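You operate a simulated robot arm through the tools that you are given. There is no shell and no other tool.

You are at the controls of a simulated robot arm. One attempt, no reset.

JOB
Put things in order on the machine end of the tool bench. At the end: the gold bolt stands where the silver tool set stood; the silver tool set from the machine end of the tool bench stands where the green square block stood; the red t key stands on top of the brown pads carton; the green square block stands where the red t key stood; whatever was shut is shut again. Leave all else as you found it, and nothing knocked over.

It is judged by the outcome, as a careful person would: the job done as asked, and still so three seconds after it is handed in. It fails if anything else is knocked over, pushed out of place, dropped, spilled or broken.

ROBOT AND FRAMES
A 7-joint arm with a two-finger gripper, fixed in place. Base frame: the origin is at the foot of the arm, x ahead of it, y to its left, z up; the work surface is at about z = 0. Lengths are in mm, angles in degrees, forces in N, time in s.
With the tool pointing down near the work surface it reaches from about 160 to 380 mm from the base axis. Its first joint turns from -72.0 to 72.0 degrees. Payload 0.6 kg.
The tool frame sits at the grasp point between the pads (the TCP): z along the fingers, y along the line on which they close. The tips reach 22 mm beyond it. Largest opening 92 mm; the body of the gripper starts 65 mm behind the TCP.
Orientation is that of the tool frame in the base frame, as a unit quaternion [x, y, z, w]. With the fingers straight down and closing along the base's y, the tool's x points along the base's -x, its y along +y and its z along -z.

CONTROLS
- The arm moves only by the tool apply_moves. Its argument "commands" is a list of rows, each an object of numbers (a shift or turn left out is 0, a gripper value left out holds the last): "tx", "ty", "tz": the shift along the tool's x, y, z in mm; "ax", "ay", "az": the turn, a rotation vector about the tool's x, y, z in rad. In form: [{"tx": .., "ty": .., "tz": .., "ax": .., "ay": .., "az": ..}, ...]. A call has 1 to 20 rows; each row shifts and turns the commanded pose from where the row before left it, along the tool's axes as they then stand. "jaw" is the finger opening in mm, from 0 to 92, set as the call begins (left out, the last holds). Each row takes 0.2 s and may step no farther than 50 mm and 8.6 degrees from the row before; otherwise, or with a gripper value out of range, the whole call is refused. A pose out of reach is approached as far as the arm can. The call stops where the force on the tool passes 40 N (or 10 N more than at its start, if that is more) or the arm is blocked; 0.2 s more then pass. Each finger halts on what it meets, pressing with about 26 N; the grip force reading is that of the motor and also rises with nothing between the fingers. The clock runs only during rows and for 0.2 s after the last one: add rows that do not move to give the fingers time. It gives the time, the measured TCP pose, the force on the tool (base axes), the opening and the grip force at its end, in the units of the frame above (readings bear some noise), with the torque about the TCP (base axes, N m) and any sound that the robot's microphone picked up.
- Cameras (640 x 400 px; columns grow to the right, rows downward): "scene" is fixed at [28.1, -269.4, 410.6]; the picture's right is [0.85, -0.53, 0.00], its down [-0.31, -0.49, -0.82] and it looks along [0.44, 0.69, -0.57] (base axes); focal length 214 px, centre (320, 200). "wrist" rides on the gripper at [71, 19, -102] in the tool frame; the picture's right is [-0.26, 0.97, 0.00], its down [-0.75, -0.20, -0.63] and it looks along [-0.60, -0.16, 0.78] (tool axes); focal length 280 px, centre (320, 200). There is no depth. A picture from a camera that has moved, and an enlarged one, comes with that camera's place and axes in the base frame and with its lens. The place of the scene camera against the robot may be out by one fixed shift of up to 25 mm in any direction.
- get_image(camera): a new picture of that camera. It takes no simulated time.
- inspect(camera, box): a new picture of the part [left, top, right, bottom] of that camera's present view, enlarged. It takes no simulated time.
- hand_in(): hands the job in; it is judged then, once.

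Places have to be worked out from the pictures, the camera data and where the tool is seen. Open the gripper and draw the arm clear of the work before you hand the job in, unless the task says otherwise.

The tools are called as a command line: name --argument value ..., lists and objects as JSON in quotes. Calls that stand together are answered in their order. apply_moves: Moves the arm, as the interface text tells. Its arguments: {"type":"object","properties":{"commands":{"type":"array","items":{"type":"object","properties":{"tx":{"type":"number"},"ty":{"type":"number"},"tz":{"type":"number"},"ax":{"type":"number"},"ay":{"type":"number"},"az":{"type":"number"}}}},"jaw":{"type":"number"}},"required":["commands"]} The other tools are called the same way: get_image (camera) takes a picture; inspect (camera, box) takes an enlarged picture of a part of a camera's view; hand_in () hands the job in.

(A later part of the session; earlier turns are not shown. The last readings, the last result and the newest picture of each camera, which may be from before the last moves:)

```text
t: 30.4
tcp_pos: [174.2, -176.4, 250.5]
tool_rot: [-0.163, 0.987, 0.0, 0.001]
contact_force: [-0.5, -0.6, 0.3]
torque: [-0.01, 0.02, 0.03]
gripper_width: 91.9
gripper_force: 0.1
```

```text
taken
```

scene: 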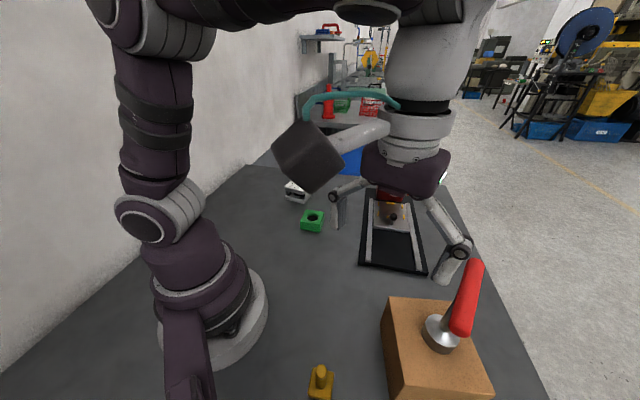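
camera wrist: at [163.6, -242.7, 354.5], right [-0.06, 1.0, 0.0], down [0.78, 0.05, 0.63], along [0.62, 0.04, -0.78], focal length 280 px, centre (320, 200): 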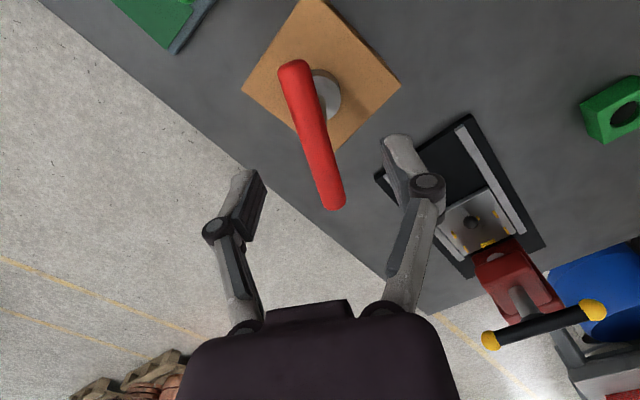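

Reading shows (174, −176, 250), elbow back up. Now translate over the green block and yaw to φ≈44°.

apply_moves --commands '[{"tx": -15.94, "ty": 21.71, "tz": 6.7}, {"tx": -15.94, "ty": 21.71, "tz": 6.7}, {"tx": -15.94, "ty": 21.71, "tz": 6.7}, {"tx": -15.94, "ty": 21.71, "tz": 6.7}, {"tx": -15.94, "ty": 21.71, "tz": 6.7}, {"tx": -15.94, "ty": 21.71, "tz": 6.7}, {"tx": -15.94, "ty": 21.71, "tz": 6.7}, {"tx": -15.94, "ty": 21.71, "tz": 6.7}, {"tx": -15.94, "ty": 21.71, "tz": 6.7}, {"tx": -15.94, "ty": 21.71, "tz": 6.7}, {"tx": -15.94, "ty": 21.71, "tz": 6.7}, {"tx": -15.94, "ty": 21.71, "tz": 6.7}, {"az": -0.11}, {"az": -0.11}, {"az": -0.11}, {"az": -0.11}, {}]'

get_image --camera "wrist"

get_image --camera "scene"

```text
t: 34.0
tcp_pos: [271.9, 133.0, 170.4]
tool_rot: [-0.375, 0.927, 0.0, 0.0]
contact_force: [-0.8, 0.3, -0.5]
torque: [-0.01, 0.02, 0.01]
gripper_width: 92.1
gripper_force: 0.1
```

```text
taken
camera wrist: at [206.2, 97.3, 274.0], right [-0.48, 0.88, 0.0], down [0.68, 0.38, 0.63], along [0.55, 0.3, -0.78], focal length 280 px, centre (320, 200)
```

wrist: 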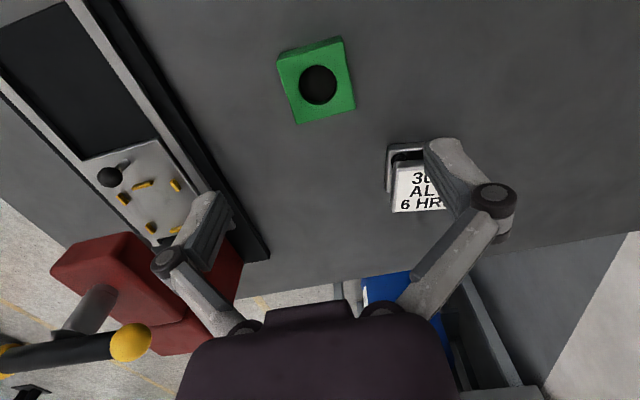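

```text
taken
```

scene: 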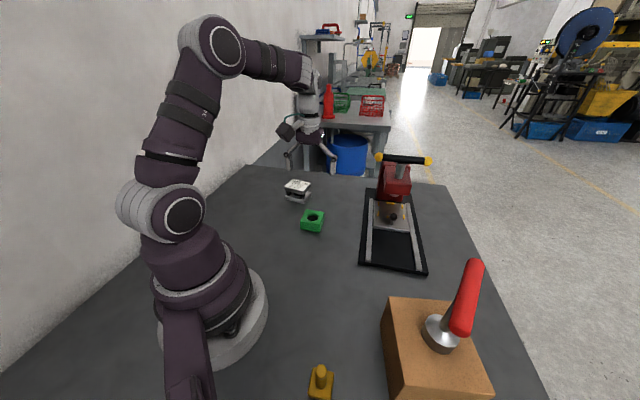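

Now above the green block; enlarge to re-measure it (and the silver set from this angle).

inspect --camera "wrist" --box '[250, 20, 378, 140]'

inspect --camera "wrist" --box '[340, 100, 500, 240]'

```text
3.33 times, centred on (314, 80) of wrist
camera zoom: at [206.2, 97.3, 274.0], right [-0.48, 0.88, 0.0], down [0.68, 0.38, 0.63], along [0.55, 0.3, -0.78], focal length 935 px, centre (340, 600)
```

zoom: 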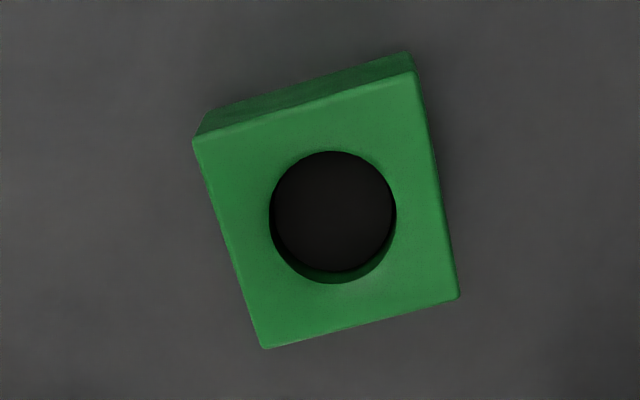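

```text
2.86 times, centred on (420, 170) of wrist
camera zoom: at [206.2, 97.3, 274.0], right [-0.48, 0.88, 0.0], down [0.68, 0.38, 0.63], along [0.55, 0.3, -0.78], focal length 801 px, centre (34, 286)
```

zoom: 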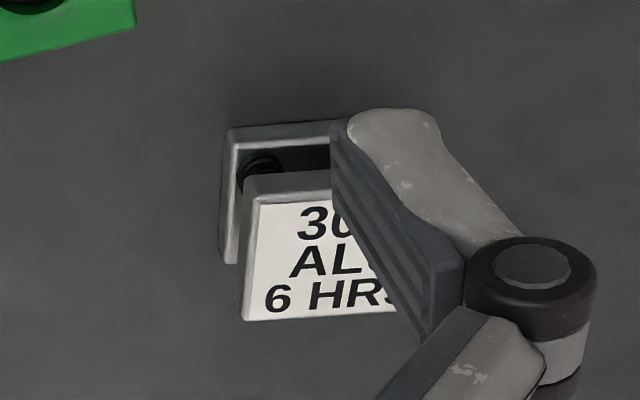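

Green block confirmed at centre (271.1, 131.2), faces at 44°/134°, matching the tool yaw. I descend to z≈27 (tips ~5 mm above the bench), fingers straddling it.

apply_moves --commands '[{"tx": 1.2, "ty": -1.3, "tz": 20}, {"tz": 25}, {"tz": 25}, {"tz": 25}, {"tz": 25}, {"tz": 13}, {"tz": 10}, {}]'

get_image --camera "wrist"

inspect --camera "scene" --box '[250, 140, 370, 250]'

```text
t: 35.8
tcp_pos: [271.7, 131.9, 28.3]
tool_rot: [-0.375, 0.927, -0.001, 0.0]
contact_force: [-1.0, 0.2, -0.1]
torque: [0.0, 0.01, 0.0]
gripper_width: 91.9
gripper_force: 0.0
```

```text
taken
camera wrist: at [206.6, 95.8, 131.2], right [-0.48, 0.88, 0.0], down [0.68, 0.38, 0.62], along [0.55, 0.3, -0.78], focal length 280 px, centre (320, 200)
```

wrist: 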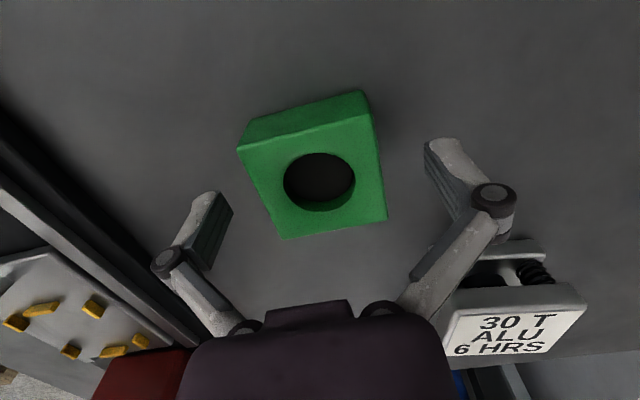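

```text
3.64 times, centred on (310, 195) of scene
camera zoom: at [28.1, -269.4, 410.6], right [0.85, -0.53, 0.0], down [-0.31, -0.49, -0.82], along [0.44, 0.69, -0.57], focal length 780 px, centre (356, 218)
```

zoom: 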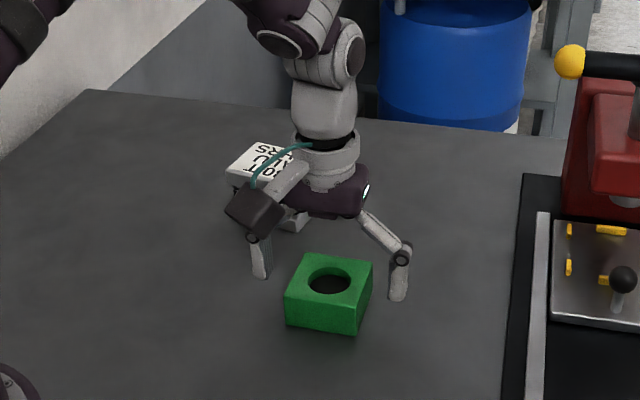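

In the wide-open state the finger tips ride higher than when closed (linkage fingers), which explains the scene view; the wrist view shows the block centred between them. I go 3 mm lower and close on the block.

apply_moves --commands '[{"tz": 3}, {}, {}, {}, {}, {}]' --jaw 40

get_image --camera "wrist"

inspect --camera "scene" --box '[250, 140, 370, 250]'

```text
t: 37.2
tcp_pos: [273.8, 131.2, 24.0]
tool_rot: [-0.373, 0.928, 0.0, 0.001]
contact_force: [3.4, 0.1, 6.6]
torque: [0.06, -0.16, 0.0]
gripper_width: 55.9
gripper_force: 26.3
```

```text
taken
camera wrist: at [207.0, 96.0, 128.2], right [-0.48, 0.88, 0.0], down [0.68, 0.37, 0.63], along [0.55, 0.3, -0.78], focal length 280 px, centre (320, 200)
```

wrist: 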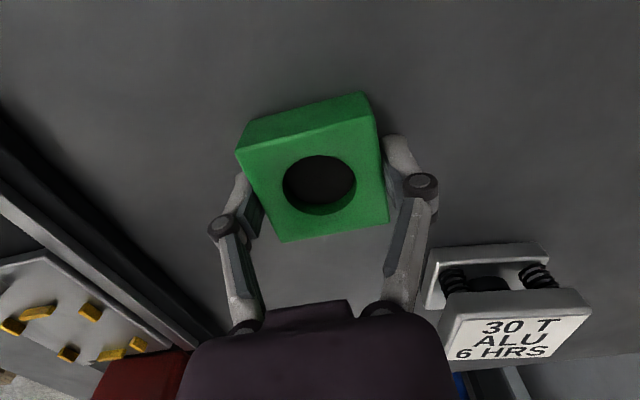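

```text
3.64 times, centred on (310, 195) of scene
camera zoom: at [28.1, -269.4, 410.6], right [0.85, -0.53, 0.0], down [-0.31, -0.49, -0.82], along [0.44, 0.69, -0.57], focal length 780 px, centre (356, 218)
```

zoom: 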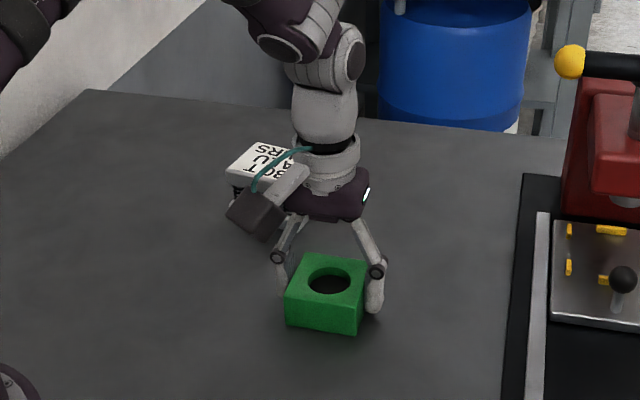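

Holding the 56 mm block at 26 N. Lift 60 mm, then translate without turning to the T key's old spot.

apply_moves --commands '[{"tz": -5}, {"tz": -15}, {"tz": -20}, {"tz": -20}, {}, {"tx": 3.05, "ty": 22.56}, {"tx": 3.05, "ty": 22.56}, {"tx": 3.05, "ty": 22.56}, {"tx": 3.05, "ty": 22.56}, {"tx": 3.05, "ty": 22.56}, {"tx": 3.05, "ty": 22.56}, {"tx": 3.05, "ty": 22.56}, {"tx": 3.05, "ty": 22.56}, {}]'

get_image --camera "wrist"

get_image --camera "scene"

```text
t: 40.2
tcp_pos: [130.0, 243.8, 83.6]
tool_rot: [-0.375, 0.927, 0.0, 0.001]
contact_force: [-0.2, -0.3, -2.3]
torque: [0.02, -0.02, 0.02]
gripper_width: 56.0
gripper_force: 25.9
```

```text
taken
camera wrist: at [64.4, 209.3, 187.3], right [-0.48, 0.88, 0.0], down [0.68, 0.38, 0.62], along [0.55, 0.3, -0.78], focal length 280 px, centre (320, 200)
```

wrist: 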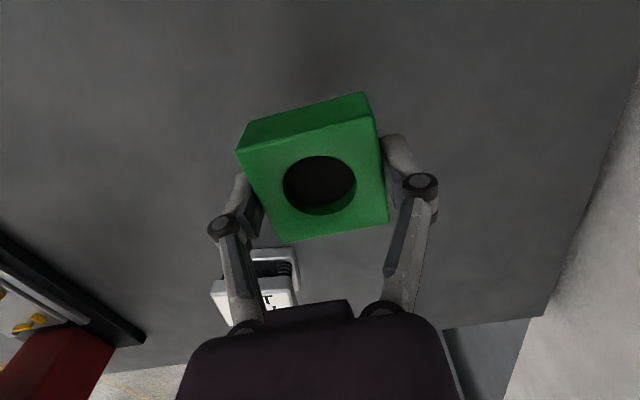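

```text
taken
```

scene: 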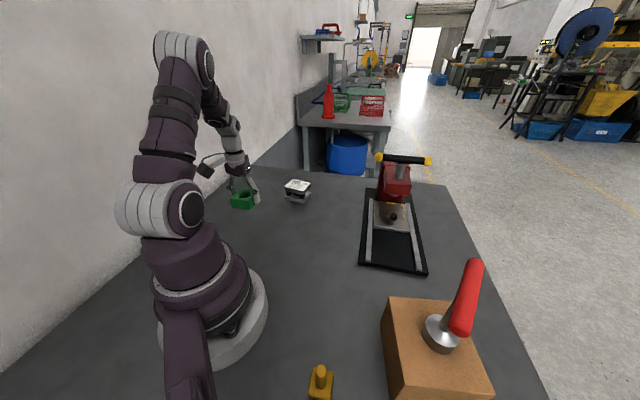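

Block held level, positioned over the T key's old spot. Lowering 58 mm of the 60.

apply_moves --commands '[{"tz": 20}, {"tz": 20}, {"tz": 10}, {"tz": 5}, {"tz": 3}, {}]'

inspect --camera "scene" --box '[190, 140, 310, 250]'

```text
t: 41.6
tcp_pos: [129.6, 245.1, 26.3]
tool_rot: [-0.374, 0.928, 0.0, 0.0]
contact_force: [-0.3, -0.2, -2.3]
torque: [-0.01, 0.01, 0.0]
gripper_width: 55.7
gripper_force: 26.1
```

```text
3.64 times, centred on (250, 195) of scene
camera zoom: at [28.1, -269.4, 410.6], right [0.85, -0.53, 0.0], down [-0.31, -0.49, -0.82], along [0.44, 0.69, -0.57], focal length 780 px, centre (574, 218)
```

zoom: 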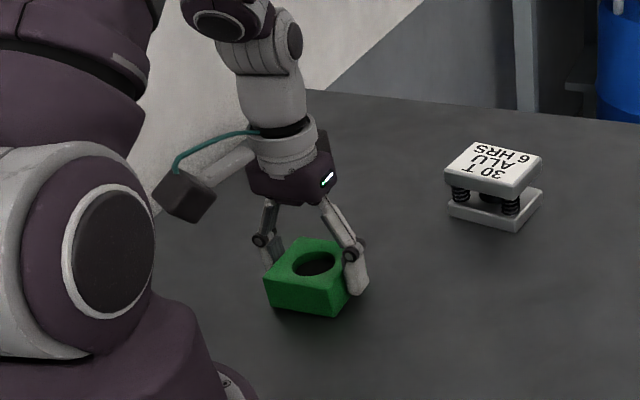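

Block hangs 2 mm above the bench, within ~3 mm of the key's old centre. Lower in 1 mm steps.

apply_moves --commands '[{"tz": 1}, {"tz": 1}, {}]'

```text
t: 42.4
tcp_pos: [128.3, 245.3, 24.4]
tool_rot: [-0.373, 0.928, -0.001, 0.002]
contact_force: [2.8, -4.7, 17.2]
torque: [-0.13, -0.03, 0.02]
gripper_width: 56.1
gripper_force: 25.7
```

Firm contact (17 N): the block is on the bench. I open and check.

apply_moves --commands '[{"tz": -0.5}, {}, {}, {}]' --jaw 80

get_image --camera "wrist"

```text
t: 43.4
tcp_pos: [129.2, 243.5, 24.8]
tool_rot: [-0.375, 0.927, 0.001, 0.0]
contact_force: [0.8, -0.3, 0.4]
torque: [-0.02, 0.0, 0.02]
gripper_width: 80.3
gripper_force: 0.0
```

```text
taken
camera wrist: at [63.6, 209.0, 128.0], right [-0.48, 0.88, 0.0], down [0.68, 0.38, 0.63], along [0.55, 0.3, -0.78], focal length 280 px, centre (320, 200)
```

wrist: 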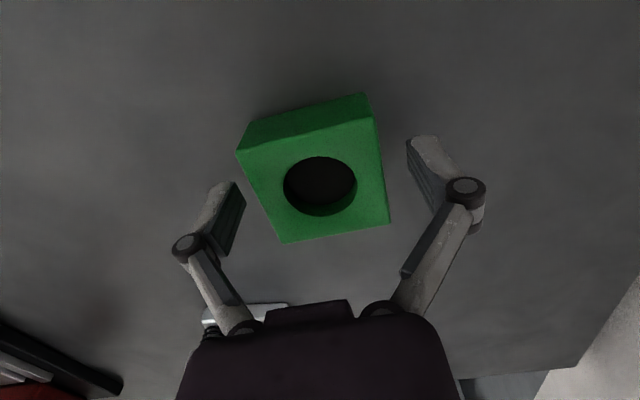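

The green block stands at about (127–128, 244.5). Now I rise, go to a viewing position short of the silver set, and yaw to match its long side (φ≈34.7°).

apply_moves --commands '[{"tz": -15}, {"tz": -25}, {"tz": -30}, {"tz": -30}, {"tz": -25}, {"tx": -20.7, "ty": -22.1}, {"tx": -20.7, "ty": -22.1}, {"tx": -20.7, "ty": -22.1}, {"tx": -20.7, "ty": -22.1}, {"az": 0.0805}, {"az": 0.0805}, {}]' --jaw 92

get_image --camera "wrist"

get_image --camera "scene"

```text
t: 46.0
tcp_pos: [251.1, 237.0, 150.3]
tool_rot: [-0.297, 0.955, 0.001, 0.001]
contact_force: [0.2, 0.2, 0.8]
torque: [0.02, 0.04, 0.02]
gripper_width: 91.8
gripper_force: 0.1
```

```text
taken
camera wrist: at [179.7, 213.6, 254.2], right [-0.33, 0.94, 0.0], down [0.74, 0.26, 0.63], along [0.59, 0.21, -0.78], focal length 280 px, centre (320, 200)
```

wrist: 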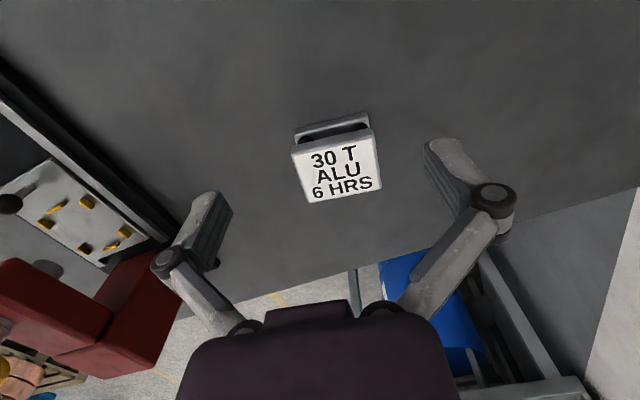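

```text
taken
```

scene: 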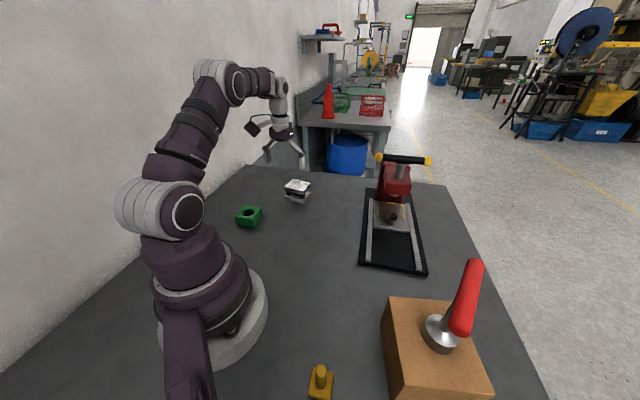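

Good clear view of the silver set; enlarging for a precise measurement.

inspect --camera "wrist" --box '[272, 100, 400, 212]'

```text
3.57 times, centred on (336, 156) of wrist
camera zoom: at [179.7, 213.6, 254.2], right [-0.33, 0.94, 0.0], down [0.74, 0.26, 0.63], along [0.59, 0.21, -0.78], focal length 1001 px, centre (263, 357)
```

zoom: 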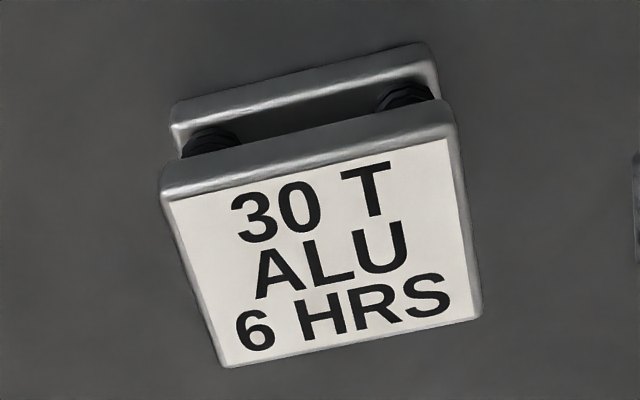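

Silver set: centre ≈(300, 273.8), long side 68 mm at 124°, height 50. It lies at r≈406, beyond straight-down reach, so I tilt the tool 17° outward about its closing axis, then move over it at z≈150.

apply_moves --commands '[{"ay": -0.1}, {"ay": -0.1}, {"ay": -0.1}, {}, {"tx": -19.5, "ty": 0.36, "tz": 6.03}, {"tx": -19.5, "ty": 0.36, "tz": 6.03}, {"tx": -19.5, "ty": 0.36, "tz": 6.03}, {}]'

get_image --camera "wrist"

get_image --camera "scene"

```text
t: 47.8
tcp_pos: [299.7, 273.9, 150.2]
tool_rot: [-0.294, 0.944, 0.045, 0.143]
contact_force: [-0.3, -0.1, 0.2]
torque: [0.0, 0.01, 0.0]
gripper_width: 92.1
gripper_force: 0.0
```

```text
taken
camera wrist: at [207.2, 233.3, 227.4], right [-0.34, 0.94, 0.08], down [0.56, 0.14, 0.82], along [0.76, 0.32, -0.57], focal length 280 px, centre (320, 200)
```

wrist: 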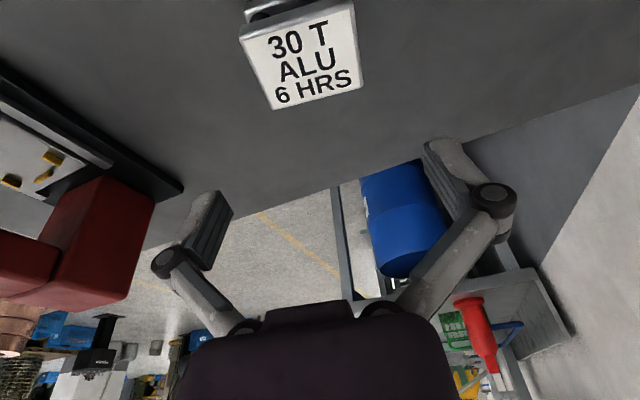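

```text
taken
```

scene: 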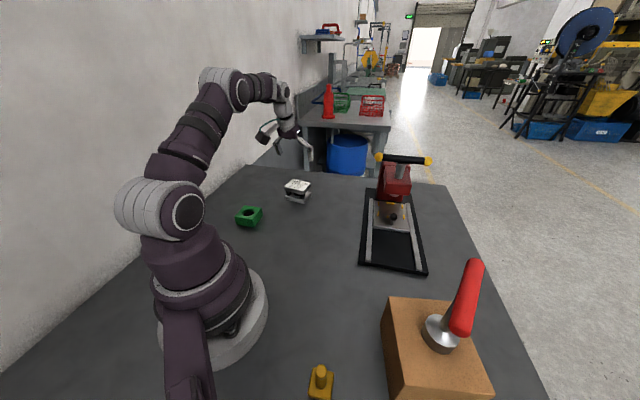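

Reached exactly (299.7, 273.9, 150). Descend vertically 70 mm and look again before straddling it.

apply_moves --commands '[{"tx": 6.9, "tz": 22.3}, {"tx": 6.9, "tz": 22.3}, {"tx": 6.9, "tz": 22.3}, {}]'

get_image --camera "wrist"

inspect --camera "scene" --box '[240, 110, 360, 220]'

```text
t: 48.8
tcp_pos: [300.3, 274.5, 79.1]
tool_rot: [-0.295, 0.944, 0.044, 0.143]
contact_force: [0.7, -0.5, 0.3]
torque: [-0.04, -0.01, -0.04]
gripper_width: 91.8
gripper_force: 0.1
```

```text
taken
camera wrist: at [207.5, 233.6, 158.0], right [-0.34, 0.94, 0.08], down [0.56, 0.14, 0.82], along [0.76, 0.32, -0.57], focal length 280 px, centre (320, 200)
```

wrist: 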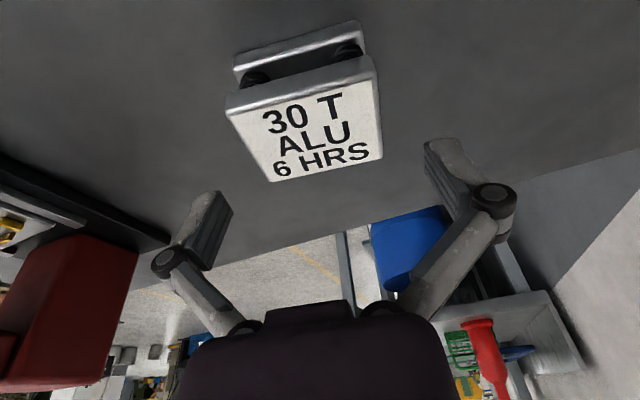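

```text
3.64 times, centred on (300, 165) of scene
camera zoom: at [28.1, -269.4, 410.6], right [0.85, -0.53, 0.0], down [-0.31, -0.49, -0.82], along [0.44, 0.69, -0.57], focal length 780 px, centre (393, 327)
```

zoom: 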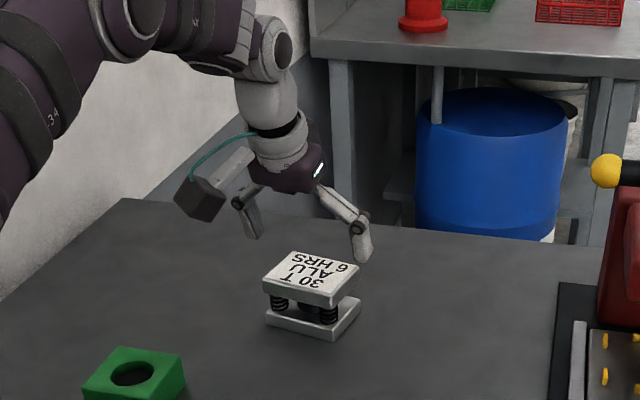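

The block's top centre projects within ~1 mm of where it should be for a centred grasp. Descend the remaining 52 mm to z≈27.

apply_moves --commands '[{"tx": 4.6, "tz": 15}, {"tx": 4.6, "tz": 15}, {"tx": 3.7, "tz": 12}, {"tx": 2.5, "tz": 8}, {}]'

get_image --camera "wrist"

inspect --camera "scene" --box '[240, 110, 360, 220]'

```text
t: 50.0
tcp_pos: [299.9, 274.3, 25.9]
tool_rot: [-0.295, 0.944, 0.044, 0.142]
contact_force: [-0.7, 0.5, 0.1]
torque: [-0.01, -0.01, 0.01]
gripper_width: 92.1
gripper_force: 0.0
```

```text
taken
camera wrist: at [207.4, 234.3, 105.0], right [-0.34, 0.94, 0.08], down [0.56, 0.14, 0.82], along [0.76, 0.32, -0.57], focal length 280 px, centre (320, 200)
```

wrist: 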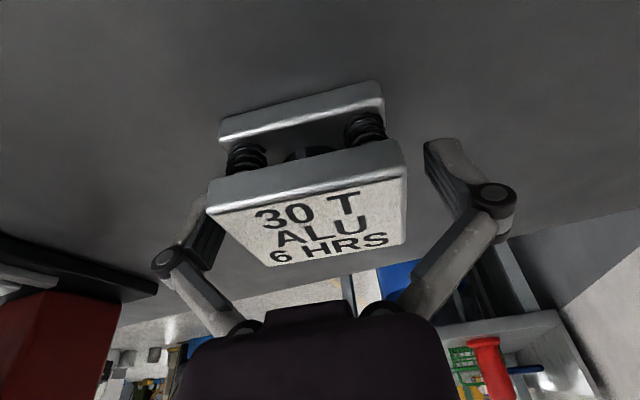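

```text
3.64 times, centred on (300, 165) of scene
camera zoom: at [28.1, -269.4, 410.6], right [0.85, -0.53, 0.0], down [-0.31, -0.49, -0.82], along [0.44, 0.69, -0.57], focal length 780 px, centre (393, 327)
```

zoom: 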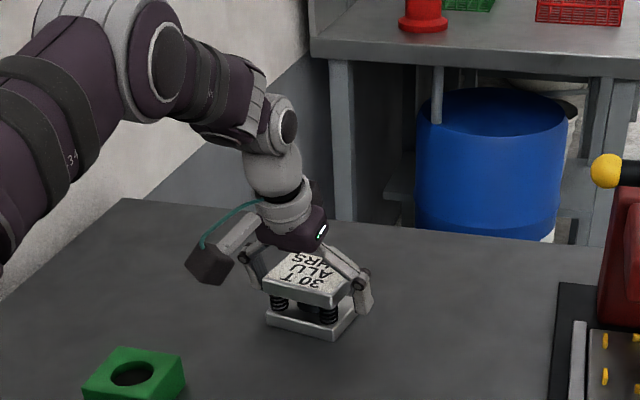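

Fingers straddle the set's ends. Closing.

apply_moves --commands '[{}, {}, {}, {}, {}]' --jaw 55

get_image --camera "wrist"

inspect --camera "scene" --box '[240, 110, 360, 220]'

```text
t: 51.2
tcp_pos: [300.0, 274.2, 27.4]
tool_rot: [-0.295, 0.944, 0.045, 0.143]
contact_force: [2.1, 0.3, 4.1]
torque: [-0.13, -0.08, 0.02]
gripper_width: 69.8
gripper_force: 25.9
```

```text
taken
camera wrist: at [207.5, 234.3, 105.3], right [-0.34, 0.94, 0.08], down [0.56, 0.14, 0.82], along [0.76, 0.32, -0.57], focal length 280 px, centre (320, 200)
```

wrist: 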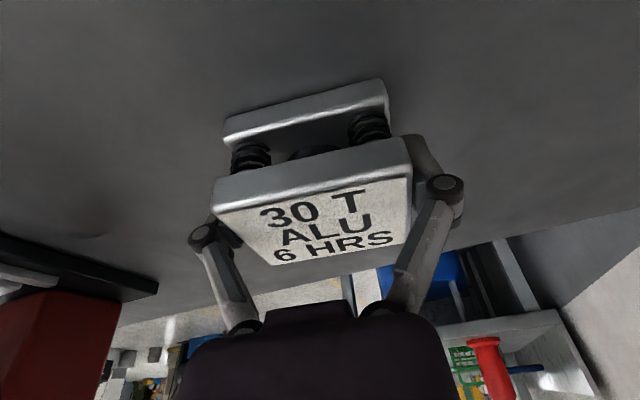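

```text
3.64 times, centred on (300, 165) of scene
camera zoom: at [28.1, -269.4, 410.6], right [0.85, -0.53, 0.0], down [-0.31, -0.49, -0.82], along [0.44, 0.69, -0.57], focal length 780 px, centre (393, 327)
```

zoom: 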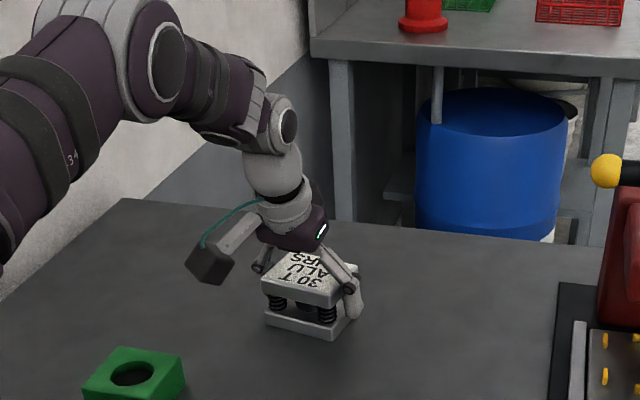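

Grip closed at 70 mm, the set centred itself (~2 mm). I lift 10 mm as a test.

apply_moves --commands '[{"tx": -0.9, "tz": -2.9}, {"tx": -2.1, "tz": -6.7}, {}, {}]'

inspect --camera "scene" --box '[240, 110, 360, 220]'

get_image --camera "wrist"

```text
t: 52.2
tcp_pos: [299.9, 274.2, 37.9]
tool_rot: [-0.294, 0.944, 0.044, 0.143]
contact_force: [-0.4, -0.8, -4.3]
torque: [0.0, -0.02, 0.0]
gripper_width: 69.7
gripper_force: 25.8
```

```text
3.64 times, centred on (300, 165) of scene
camera zoom: at [28.1, -269.4, 410.6], right [0.85, -0.53, 0.0], down [-0.31, -0.49, -0.82], along [0.44, 0.69, -0.57], focal length 780 px, centre (393, 327)
```

zoom: 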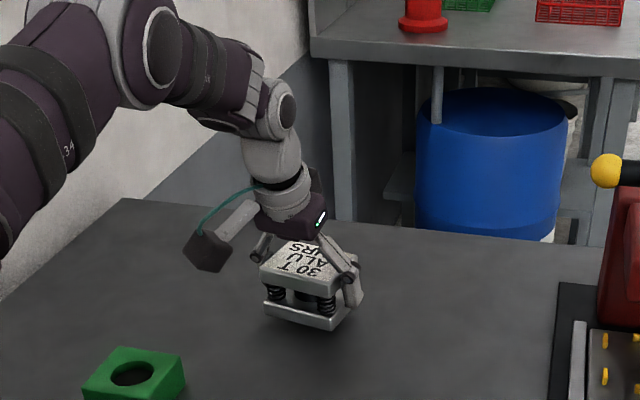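

```text
taken
camera wrist: at [207.5, 234.5, 116.0], right [-0.34, 0.94, 0.08], down [0.56, 0.14, 0.82], along [0.76, 0.32, -0.57], focal length 280 px, centre (320, 200)
```

wrist: 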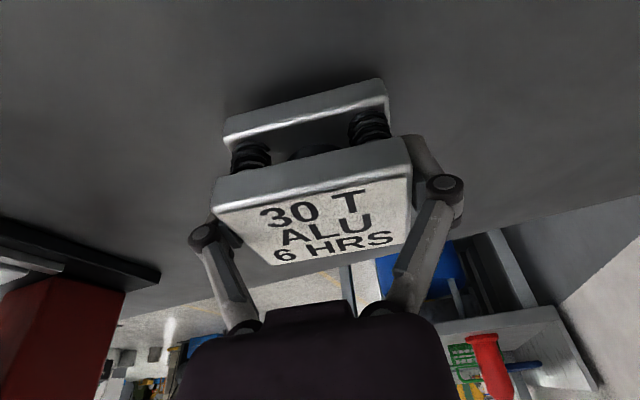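

Lifts cleanly as one piece (4.3 N, no slip). Raise 40 mm more and translate to the green block's old spot, keeping the tilt and yaw.

apply_moves --commands '[{"tx": -5.9, "tz": -19.1}, {"tx": -5.9, "tz": -19.1}, {}, {"tx": 14.29, "ty": -14.47, "tz": -4.42}, {"tx": 14.29, "ty": -14.47, "tz": -4.42}, {"tx": 14.29, "ty": -14.47, "tz": -4.42}, {"tx": 14.29, "ty": -14.47, "tz": -4.42}, {"tx": 14.29, "ty": -14.47, "tz": -4.42}, {"tx": 14.29, "ty": -14.47, "tz": -4.42}, {"tx": 14.29, "ty": -14.47, "tz": -4.42}, {}]'

get_image --camera "scene"

get_image --camera "wrist"

```text
t: 54.6
tcp_pos: [272.0, 131.0, 76.2]
tool_rot: [-0.295, 0.944, 0.045, 0.142]
contact_force: [0.4, -0.1, -3.9]
torque: [-0.02, -0.03, 0.01]
gripper_width: 70.1
gripper_force: 26.1
```

```text
taken
```

scene: 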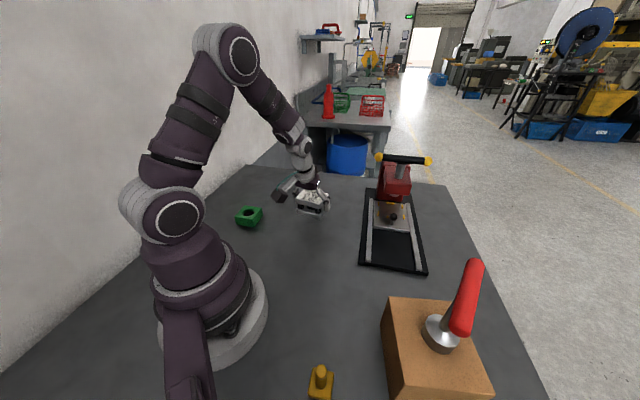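

```text
taken
camera wrist: at [179.8, 91.2, 153.8], right [-0.34, 0.94, 0.08], down [0.56, 0.14, 0.82], along [0.76, 0.32, -0.57], focal length 280 px, centre (320, 200)
```

wrist: 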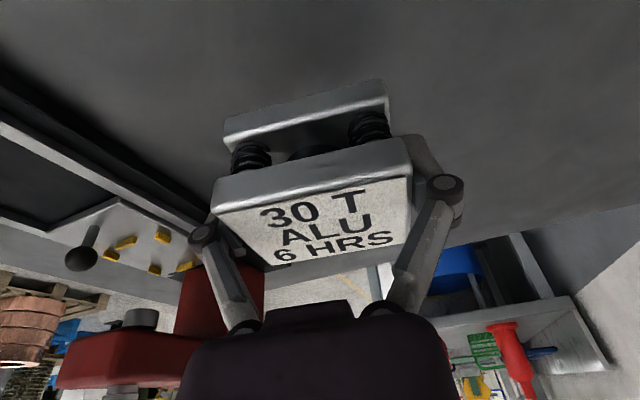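

Over the green block's old spot (272, 131). Lower 48 of the 50 mm.

apply_moves --commands '[{"tx": 5.91, "tz": 19.1}, {"tx": 4.43, "tz": 14.33}, {"tx": 2.66, "tz": 8.6}, {"tx": 1.18, "tz": 3.82}, {}]'

inspect --camera "scene" --box '[250, 140, 370, 250]'

```text
t: 55.8
tcp_pos: [271.4, 129.7, 28.0]
tool_rot: [-0.294, 0.944, 0.044, 0.143]
contact_force: [-0.5, 0.4, -4.2]
torque: [-0.01, 0.02, -0.06]
gripper_width: 69.7
gripper_force: 25.9
```

```text
3.64 times, centred on (310, 195) of scene
camera zoom: at [28.1, -269.4, 410.6], right [0.85, -0.53, 0.0], down [-0.31, -0.49, -0.82], along [0.44, 0.69, -0.57], focal length 780 px, centre (356, 218)
```

zoom: 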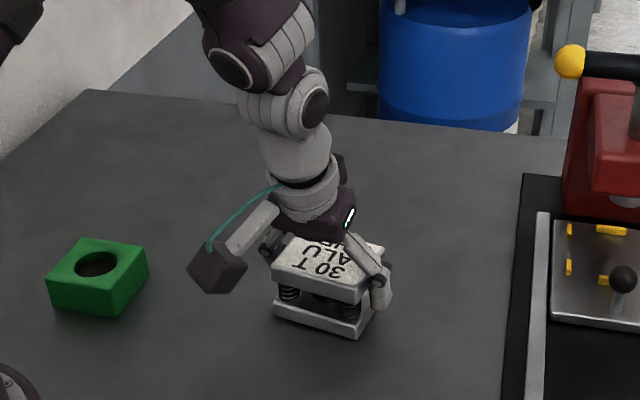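

Base hovers ~2 mm above the bench at the right spot. Lower 1 mm at a time.

apply_moves --commands '[{"tx": 0.3, "tz": 0.96}, {"tx": 0.3, "tz": 0.96}, {}]'

```text
t: 56.6
tcp_pos: [272.2, 131.0, 28.2]
tool_rot: [-0.295, 0.944, 0.045, 0.142]
contact_force: [-1.7, -0.4, 0.1]
torque: [0.07, -0.04, -0.02]
gripper_width: 69.8
gripper_force: 26.1
```

Weight is transferring to the bench. A further 0.7 mm to seat it.

apply_moves --commands '[{"tx": 0.2, "tz": 0.67}, {}]'

```text
t: 57.2
tcp_pos: [271.8, 130.9, 27.6]
tool_rot: [-0.294, 0.944, 0.044, 0.144]
contact_force: [-0.4, -3.1, 16.9]
torque: [-0.09, 0.05, -0.04]
gripper_width: 69.7
gripper_force: 26.5
```

Firm contact (17 N). I open the fingers to release it.

apply_moves --commands '[{"tx": -0.15, "tz": -0.48}, {}, {}, {}]' --jaw 92

get_image --camera "wrist"

```text
t: 58.2
tcp_pos: [271.0, 131.4, 27.2]
tool_rot: [-0.294, 0.944, 0.044, 0.143]
contact_force: [0.0, 0.0, 0.0]
torque: [-0.01, -0.02, -0.02]
gripper_width: 92.0
gripper_force: 0.0
```

```text
taken
camera wrist: at [179.1, 91.1, 105.0], right [-0.34, 0.94, 0.08], down [0.56, 0.14, 0.82], along [0.76, 0.32, -0.57], focal length 280 px, centre (320, 200)
```

wrist: 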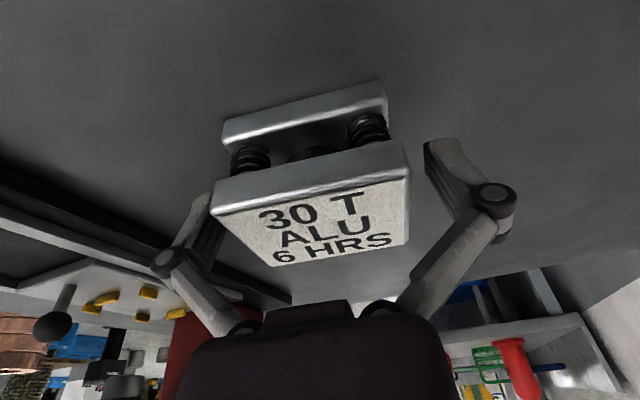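

The silver set stands free where the green block was. I rise straight up, then carry the empty gripper to (200, −80) at z≈150, a clear spot for re-orienting toward the gold bolt.

apply_moves --commands '[{"tx": -4.43, "tz": -14.33}, {"tx": -7.6, "tz": -24.6}, {"tx": -7.6, "tz": -24.6}, {"tx": -7.6, "tz": -24.6}, {"tx": -7.6, "tz": -24.6}, {"tx": 21.29, "ty": -16.66, "tz": -6.59}, {"tx": 21.29, "ty": -16.66, "tz": -6.59}, {"tx": 21.29, "ty": -16.66, "tz": -6.59}, {"tx": 21.29, "ty": -16.66, "tz": -6.59}, {"tx": 21.29, "ty": -16.66, "tz": -6.59}, {"tx": 21.29, "ty": -16.66, "tz": -6.59}, {"tx": 21.29, "ty": -16.66, "tz": -6.59}, {"tx": 21.29, "ty": -16.66, "tz": -6.59}, {"ay": 0.05}, {}]'

get_image --camera "scene"

inspect --camera "scene" --box '[210, 150, 370, 250]'

```text
t: 61.4
tcp_pos: [199.7, -81.1, 145.2]
tool_rot: [-0.296, 0.947, 0.037, 0.119]
contact_force: [0.3, 0.1, 0.2]
torque: [0.04, 0.0, -0.01]
gripper_width: 92.1
gripper_force: 0.0
```

```text
taken
```

scene: 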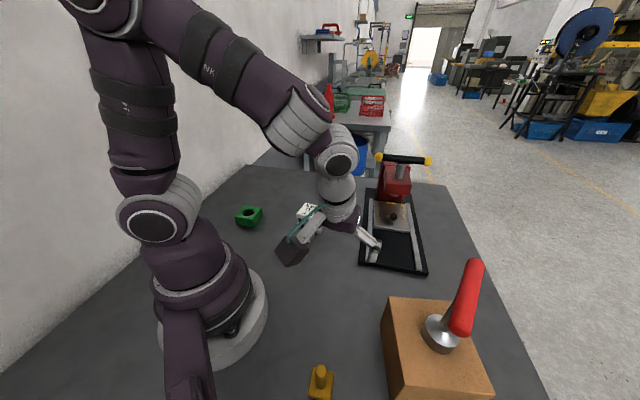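

```text
4.00 times, centred on (290, 200) of scene
camera zoom: at [28.1, -269.4, 410.6], right [0.85, -0.53, 0.0], down [-0.31, -0.49, -0.82], along [0.44, 0.69, -0.57], focal length 858 px, centre (440, 200)
```

zoom: 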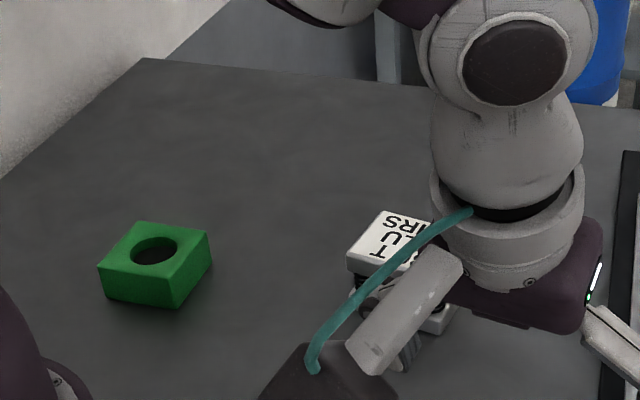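

Silver and green both stand fine. Now I turn the (14° tilted) tool about the vertical by −136° so its lean points away from the mast when over the gold bolt.

apply_moves --commands '[{"ax": 0.03454, "az": 0.13526}, {"ax": 0.03454, "az": 0.13526}, {"ax": 0.03454, "az": 0.13526}, {"ax": 0.03454, "az": 0.13526}, {"ax": 0.03454, "az": 0.13526}, {"ax": 0.03454, "az": 0.13526}, {"ax": 0.03454, "az": 0.13526}, {"ax": 0.03454, "az": 0.13526}, {"ax": 0.03454, "az": 0.13526}, {"ax": 0.03454, "az": 0.13526}, {"ax": 0.03454, "az": 0.13526}, {"ax": 0.03454, "az": 0.13526}, {"ax": 0.03454, "az": 0.13526}, {"ax": 0.03454, "az": 0.13526}, {"ax": 0.03454, "az": 0.13526}, {"ax": 0.03454, "az": 0.13526}, {"ax": 0.03454, "az": 0.13526}, {}]' --jaw 60

get_image --camera "wrist"

get_image --camera "scene"

```text
t: 65.2
tcp_pos: [201.6, -79.6, 144.2]
tool_rot: [0.768, 0.628, -0.097, 0.079]
contact_force: [-0.1, -0.6, -0.4]
torque: [0.01, 0.01, 0.0]
gripper_width: 60.0
gripper_force: 0.1
```

```text
taken
camera wrist: at [237.6, 7.8, 228.0], right [0.9, -0.44, 0.07], down [-0.31, -0.52, 0.79], along [-0.31, -0.73, -0.61], focal length 280 px, centre (320, 200)
```

wrist: 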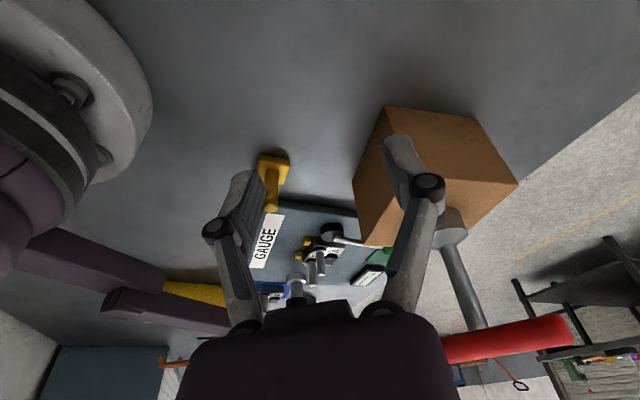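

```text
taken
```

scene: 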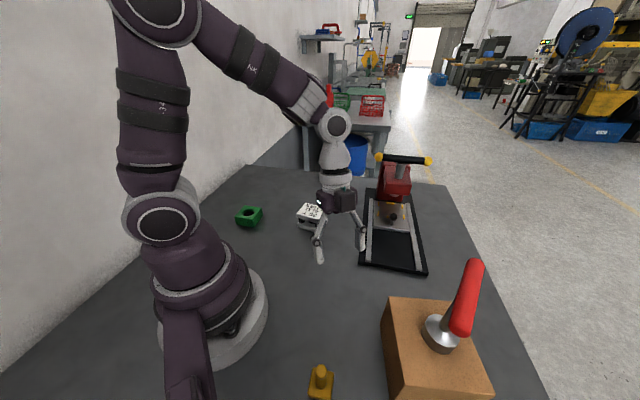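

The wrist view shows the gold bolt, gauge, carton and the T key standing. I translate to over the gold bolt at z≈110 (clear of its 53 mm height).

apply_moves --commands '[{"tx": -17.65, "ty": -12.73, "tz": 10.53}, {"tx": -17.65, "ty": -12.73, "tz": 10.53}, {"tx": -17.65, "ty": -12.73, "tz": 10.53}, {"tx": -17.65, "ty": -12.73, "tz": 10.53}, {"tx": -17.65, "ty": -12.73, "tz": 10.53}, {"tx": -17.65, "ty": -12.73, "tz": 10.53}, {}]'

get_image --camera "wrist"

get_image --camera "scene"

```text
t: 66.8
tcp_pos: [103.3, -182.4, 109.0]
tool_rot: [0.767, 0.629, -0.096, 0.079]
contact_force: [-0.3, -0.8, 1.0]
torque: [0.0, -0.03, 0.0]
gripper_width: 60.1
gripper_force: 0.1
```

```text
taken
camera wrist: at [138.9, -94.2, 192.4], right [0.9, -0.44, 0.07], down [-0.31, -0.52, 0.79], along [-0.31, -0.73, -0.61], focal length 280 px, centre (320, 200)
```

wrist: 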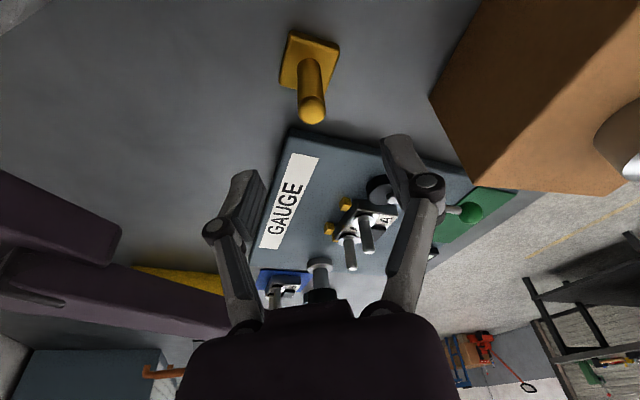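

```text
taken
```

scene: 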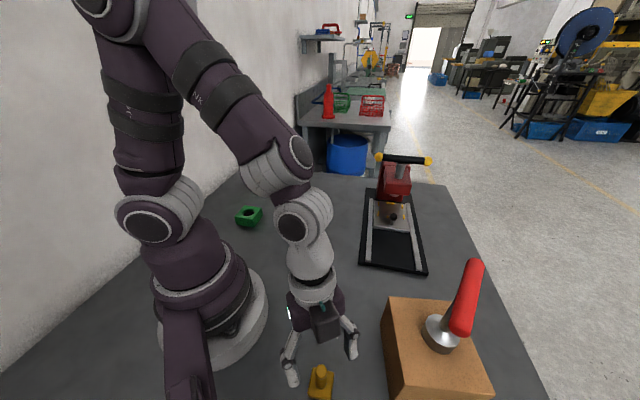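

Enlarging the bolt to align precisely.

inspect --camera "wrist" --box '[250, 15, 378, 135]'

inspect --camera "scene" --box '[260, 290, 380, 400]'

```text
3.33 times, centred on (314, 75) of wrist
camera zoom: at [138.9, -94.2, 192.4], right [0.9, -0.44, 0.07], down [-0.31, -0.52, 0.79], along [-0.31, -0.73, -0.61], focal length 935 px, centre (340, 617)
```

zoom: 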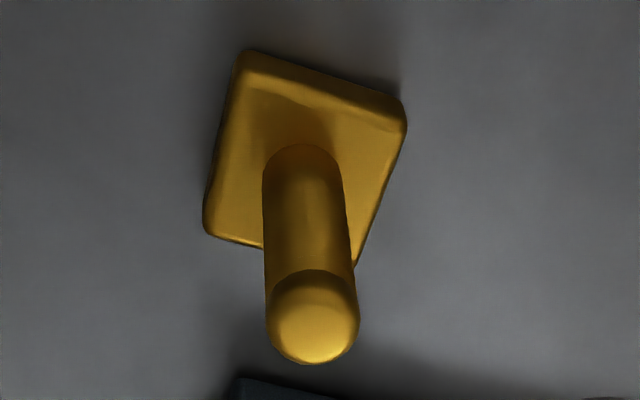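

```text
3.64 times, centred on (320, 345) of scene
camera zoom: at [28.1, -269.4, 410.6], right [0.85, -0.53, 0.0], down [-0.31, -0.49, -0.82], along [0.44, 0.69, -0.57], focal length 780 px, centre (320, -327)
```

zoom: 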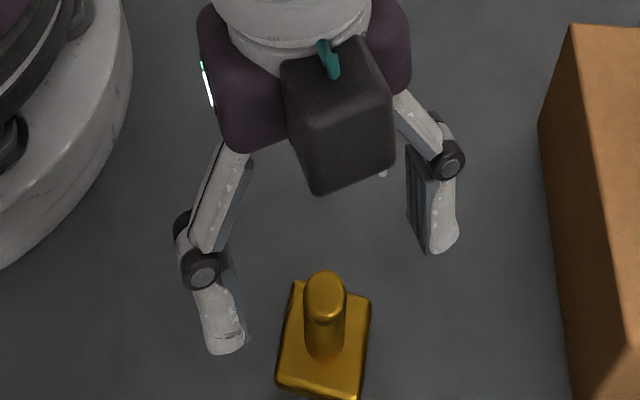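

Bolt pin at about (101, −182), within ~1 mm of the tool axis. I nudge 1 mm sideways and descend vertically to z≈38 (tips above the bolt's base plate).

apply_moves --commands '[{"tx": 4.45, "ty": -1, "tz": 17.4}, {"tx": 4.45, "tz": 17.4}, {"tx": 4.45, "tz": 17.4}, {"tx": 4.45, "tz": 17.4}, {}]'

get_image --camera "wrist"

inspect --camera "scene" --box '[260, 290, 380, 400]'

```text
t: 68.0
tcp_pos: [100.9, -180.7, 38.2]
tool_rot: [0.767, 0.629, -0.096, 0.079]
contact_force: [-0.6, -1.1, 0.0]
torque: [0.0, 0.02, 0.02]
gripper_width: 60.2
gripper_force: 0.0
```

```text
taken
camera wrist: at [137.6, -92.9, 120.1], right [0.9, -0.44, 0.07], down [-0.31, -0.52, 0.79], along [-0.31, -0.73, -0.61], focal length 280 px, centre (320, 200)
```

wrist: 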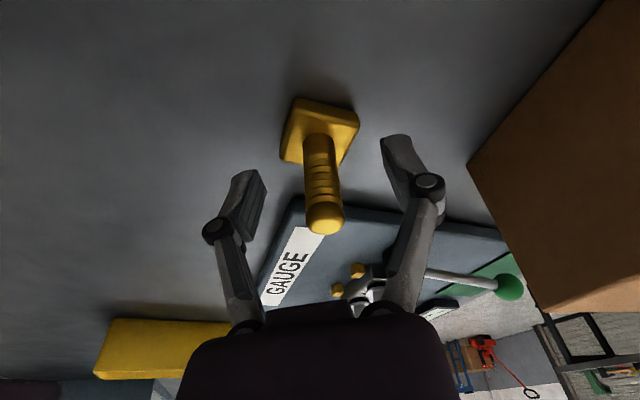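

```text
3.64 times, centred on (320, 345) of scene
camera zoom: at [28.1, -269.4, 410.6], right [0.85, -0.53, 0.0], down [-0.31, -0.49, -0.82], along [0.44, 0.69, -0.57], focal length 780 px, centre (320, -327)
```

zoom: 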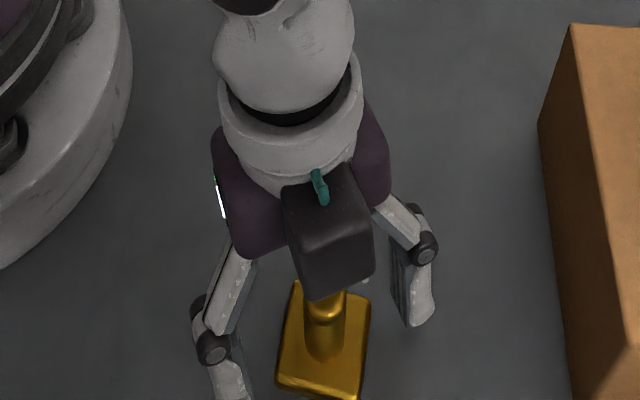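

Pin is centred between the pads. Closing on it.

apply_moves --commands '[{}, {}, {}, {}, {}]' --jaw 5

get_image --camera "wrist"

inspect --camera "scene" --box '[260, 290, 380, 400]'

```text
t: 69.2
tcp_pos: [101.6, -180.7, 37.5]
tool_rot: [0.767, 0.629, -0.096, 0.079]
contact_force: [-0.3, -0.7, 0.5]
torque: [-0.02, -0.03, -0.01]
gripper_width: 15.1
gripper_force: 26.0
```

```text
taken
camera wrist: at [137.5, -92.9, 120.3], right [0.9, -0.44, 0.07], down [-0.31, -0.52, 0.79], along [-0.31, -0.73, -0.61], focal length 280 px, centre (320, 200)
```

wrist: 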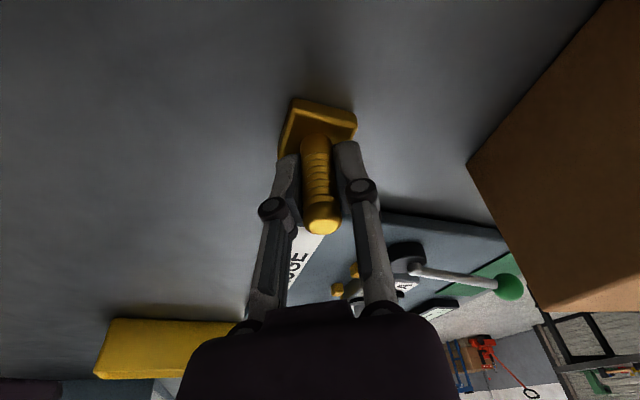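

```text
3.64 times, centred on (320, 345) of scene
camera zoom: at [28.1, -269.4, 410.6], right [0.85, -0.53, 0.0], down [-0.31, -0.49, -0.82], along [0.44, 0.69, -0.57], focal length 780 px, centre (320, -327)
```

zoom: 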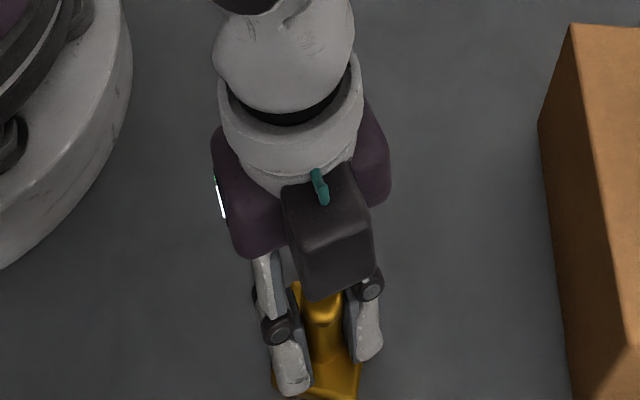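

Gripped (15 mm, 26 N). Lift gently 15 mm and check that it hangs straight.

apply_moves --commands '[{"tx": -1.24, "tz": -4.84}, {"tx": -2.47, "tz": -9.69}, {}, {}]'

get_image --camera "wrist"

inspect --camera "scene" --box '[260, 290, 380, 400]'

```text
t: 70.2
tcp_pos: [101.8, -181.4, 53.2]
tool_rot: [0.767, 0.629, -0.095, 0.079]
contact_force: [0.3, 0.1, -1.8]
torque: [0.0, 0.0, -0.01]
gripper_width: 15.1
gripper_force: 26.3
```

```text
taken
camera wrist: at [136.9, -93.6, 136.6], right [0.9, -0.44, 0.07], down [-0.31, -0.52, 0.79], along [-0.31, -0.73, -0.61], focal length 280 px, centre (320, 200)
```

wrist: 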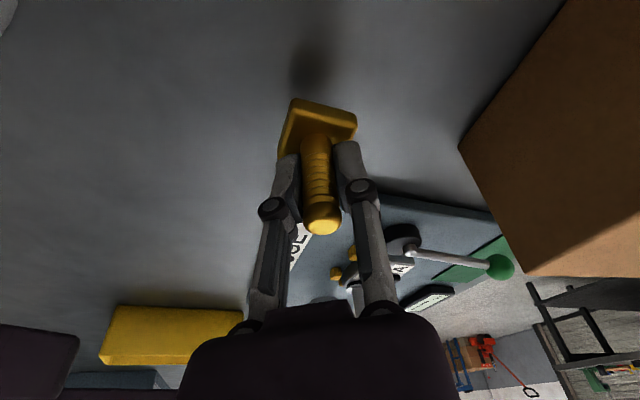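

```text
3.64 times, centred on (320, 345) of scene
camera zoom: at [28.1, -269.4, 410.6], right [0.85, -0.53, 0.0], down [-0.31, -0.49, -0.82], along [0.44, 0.69, -0.57], focal length 780 px, centre (320, -327)
```

zoom: 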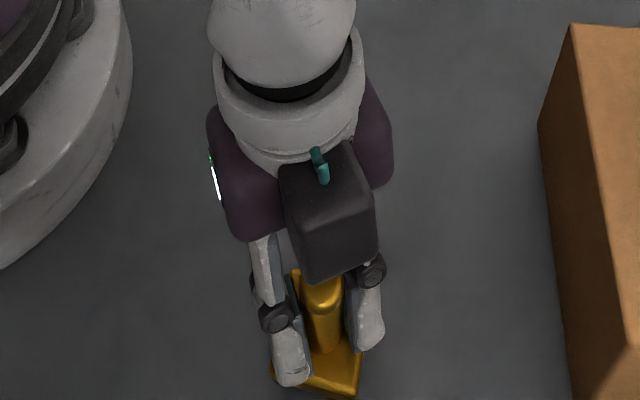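

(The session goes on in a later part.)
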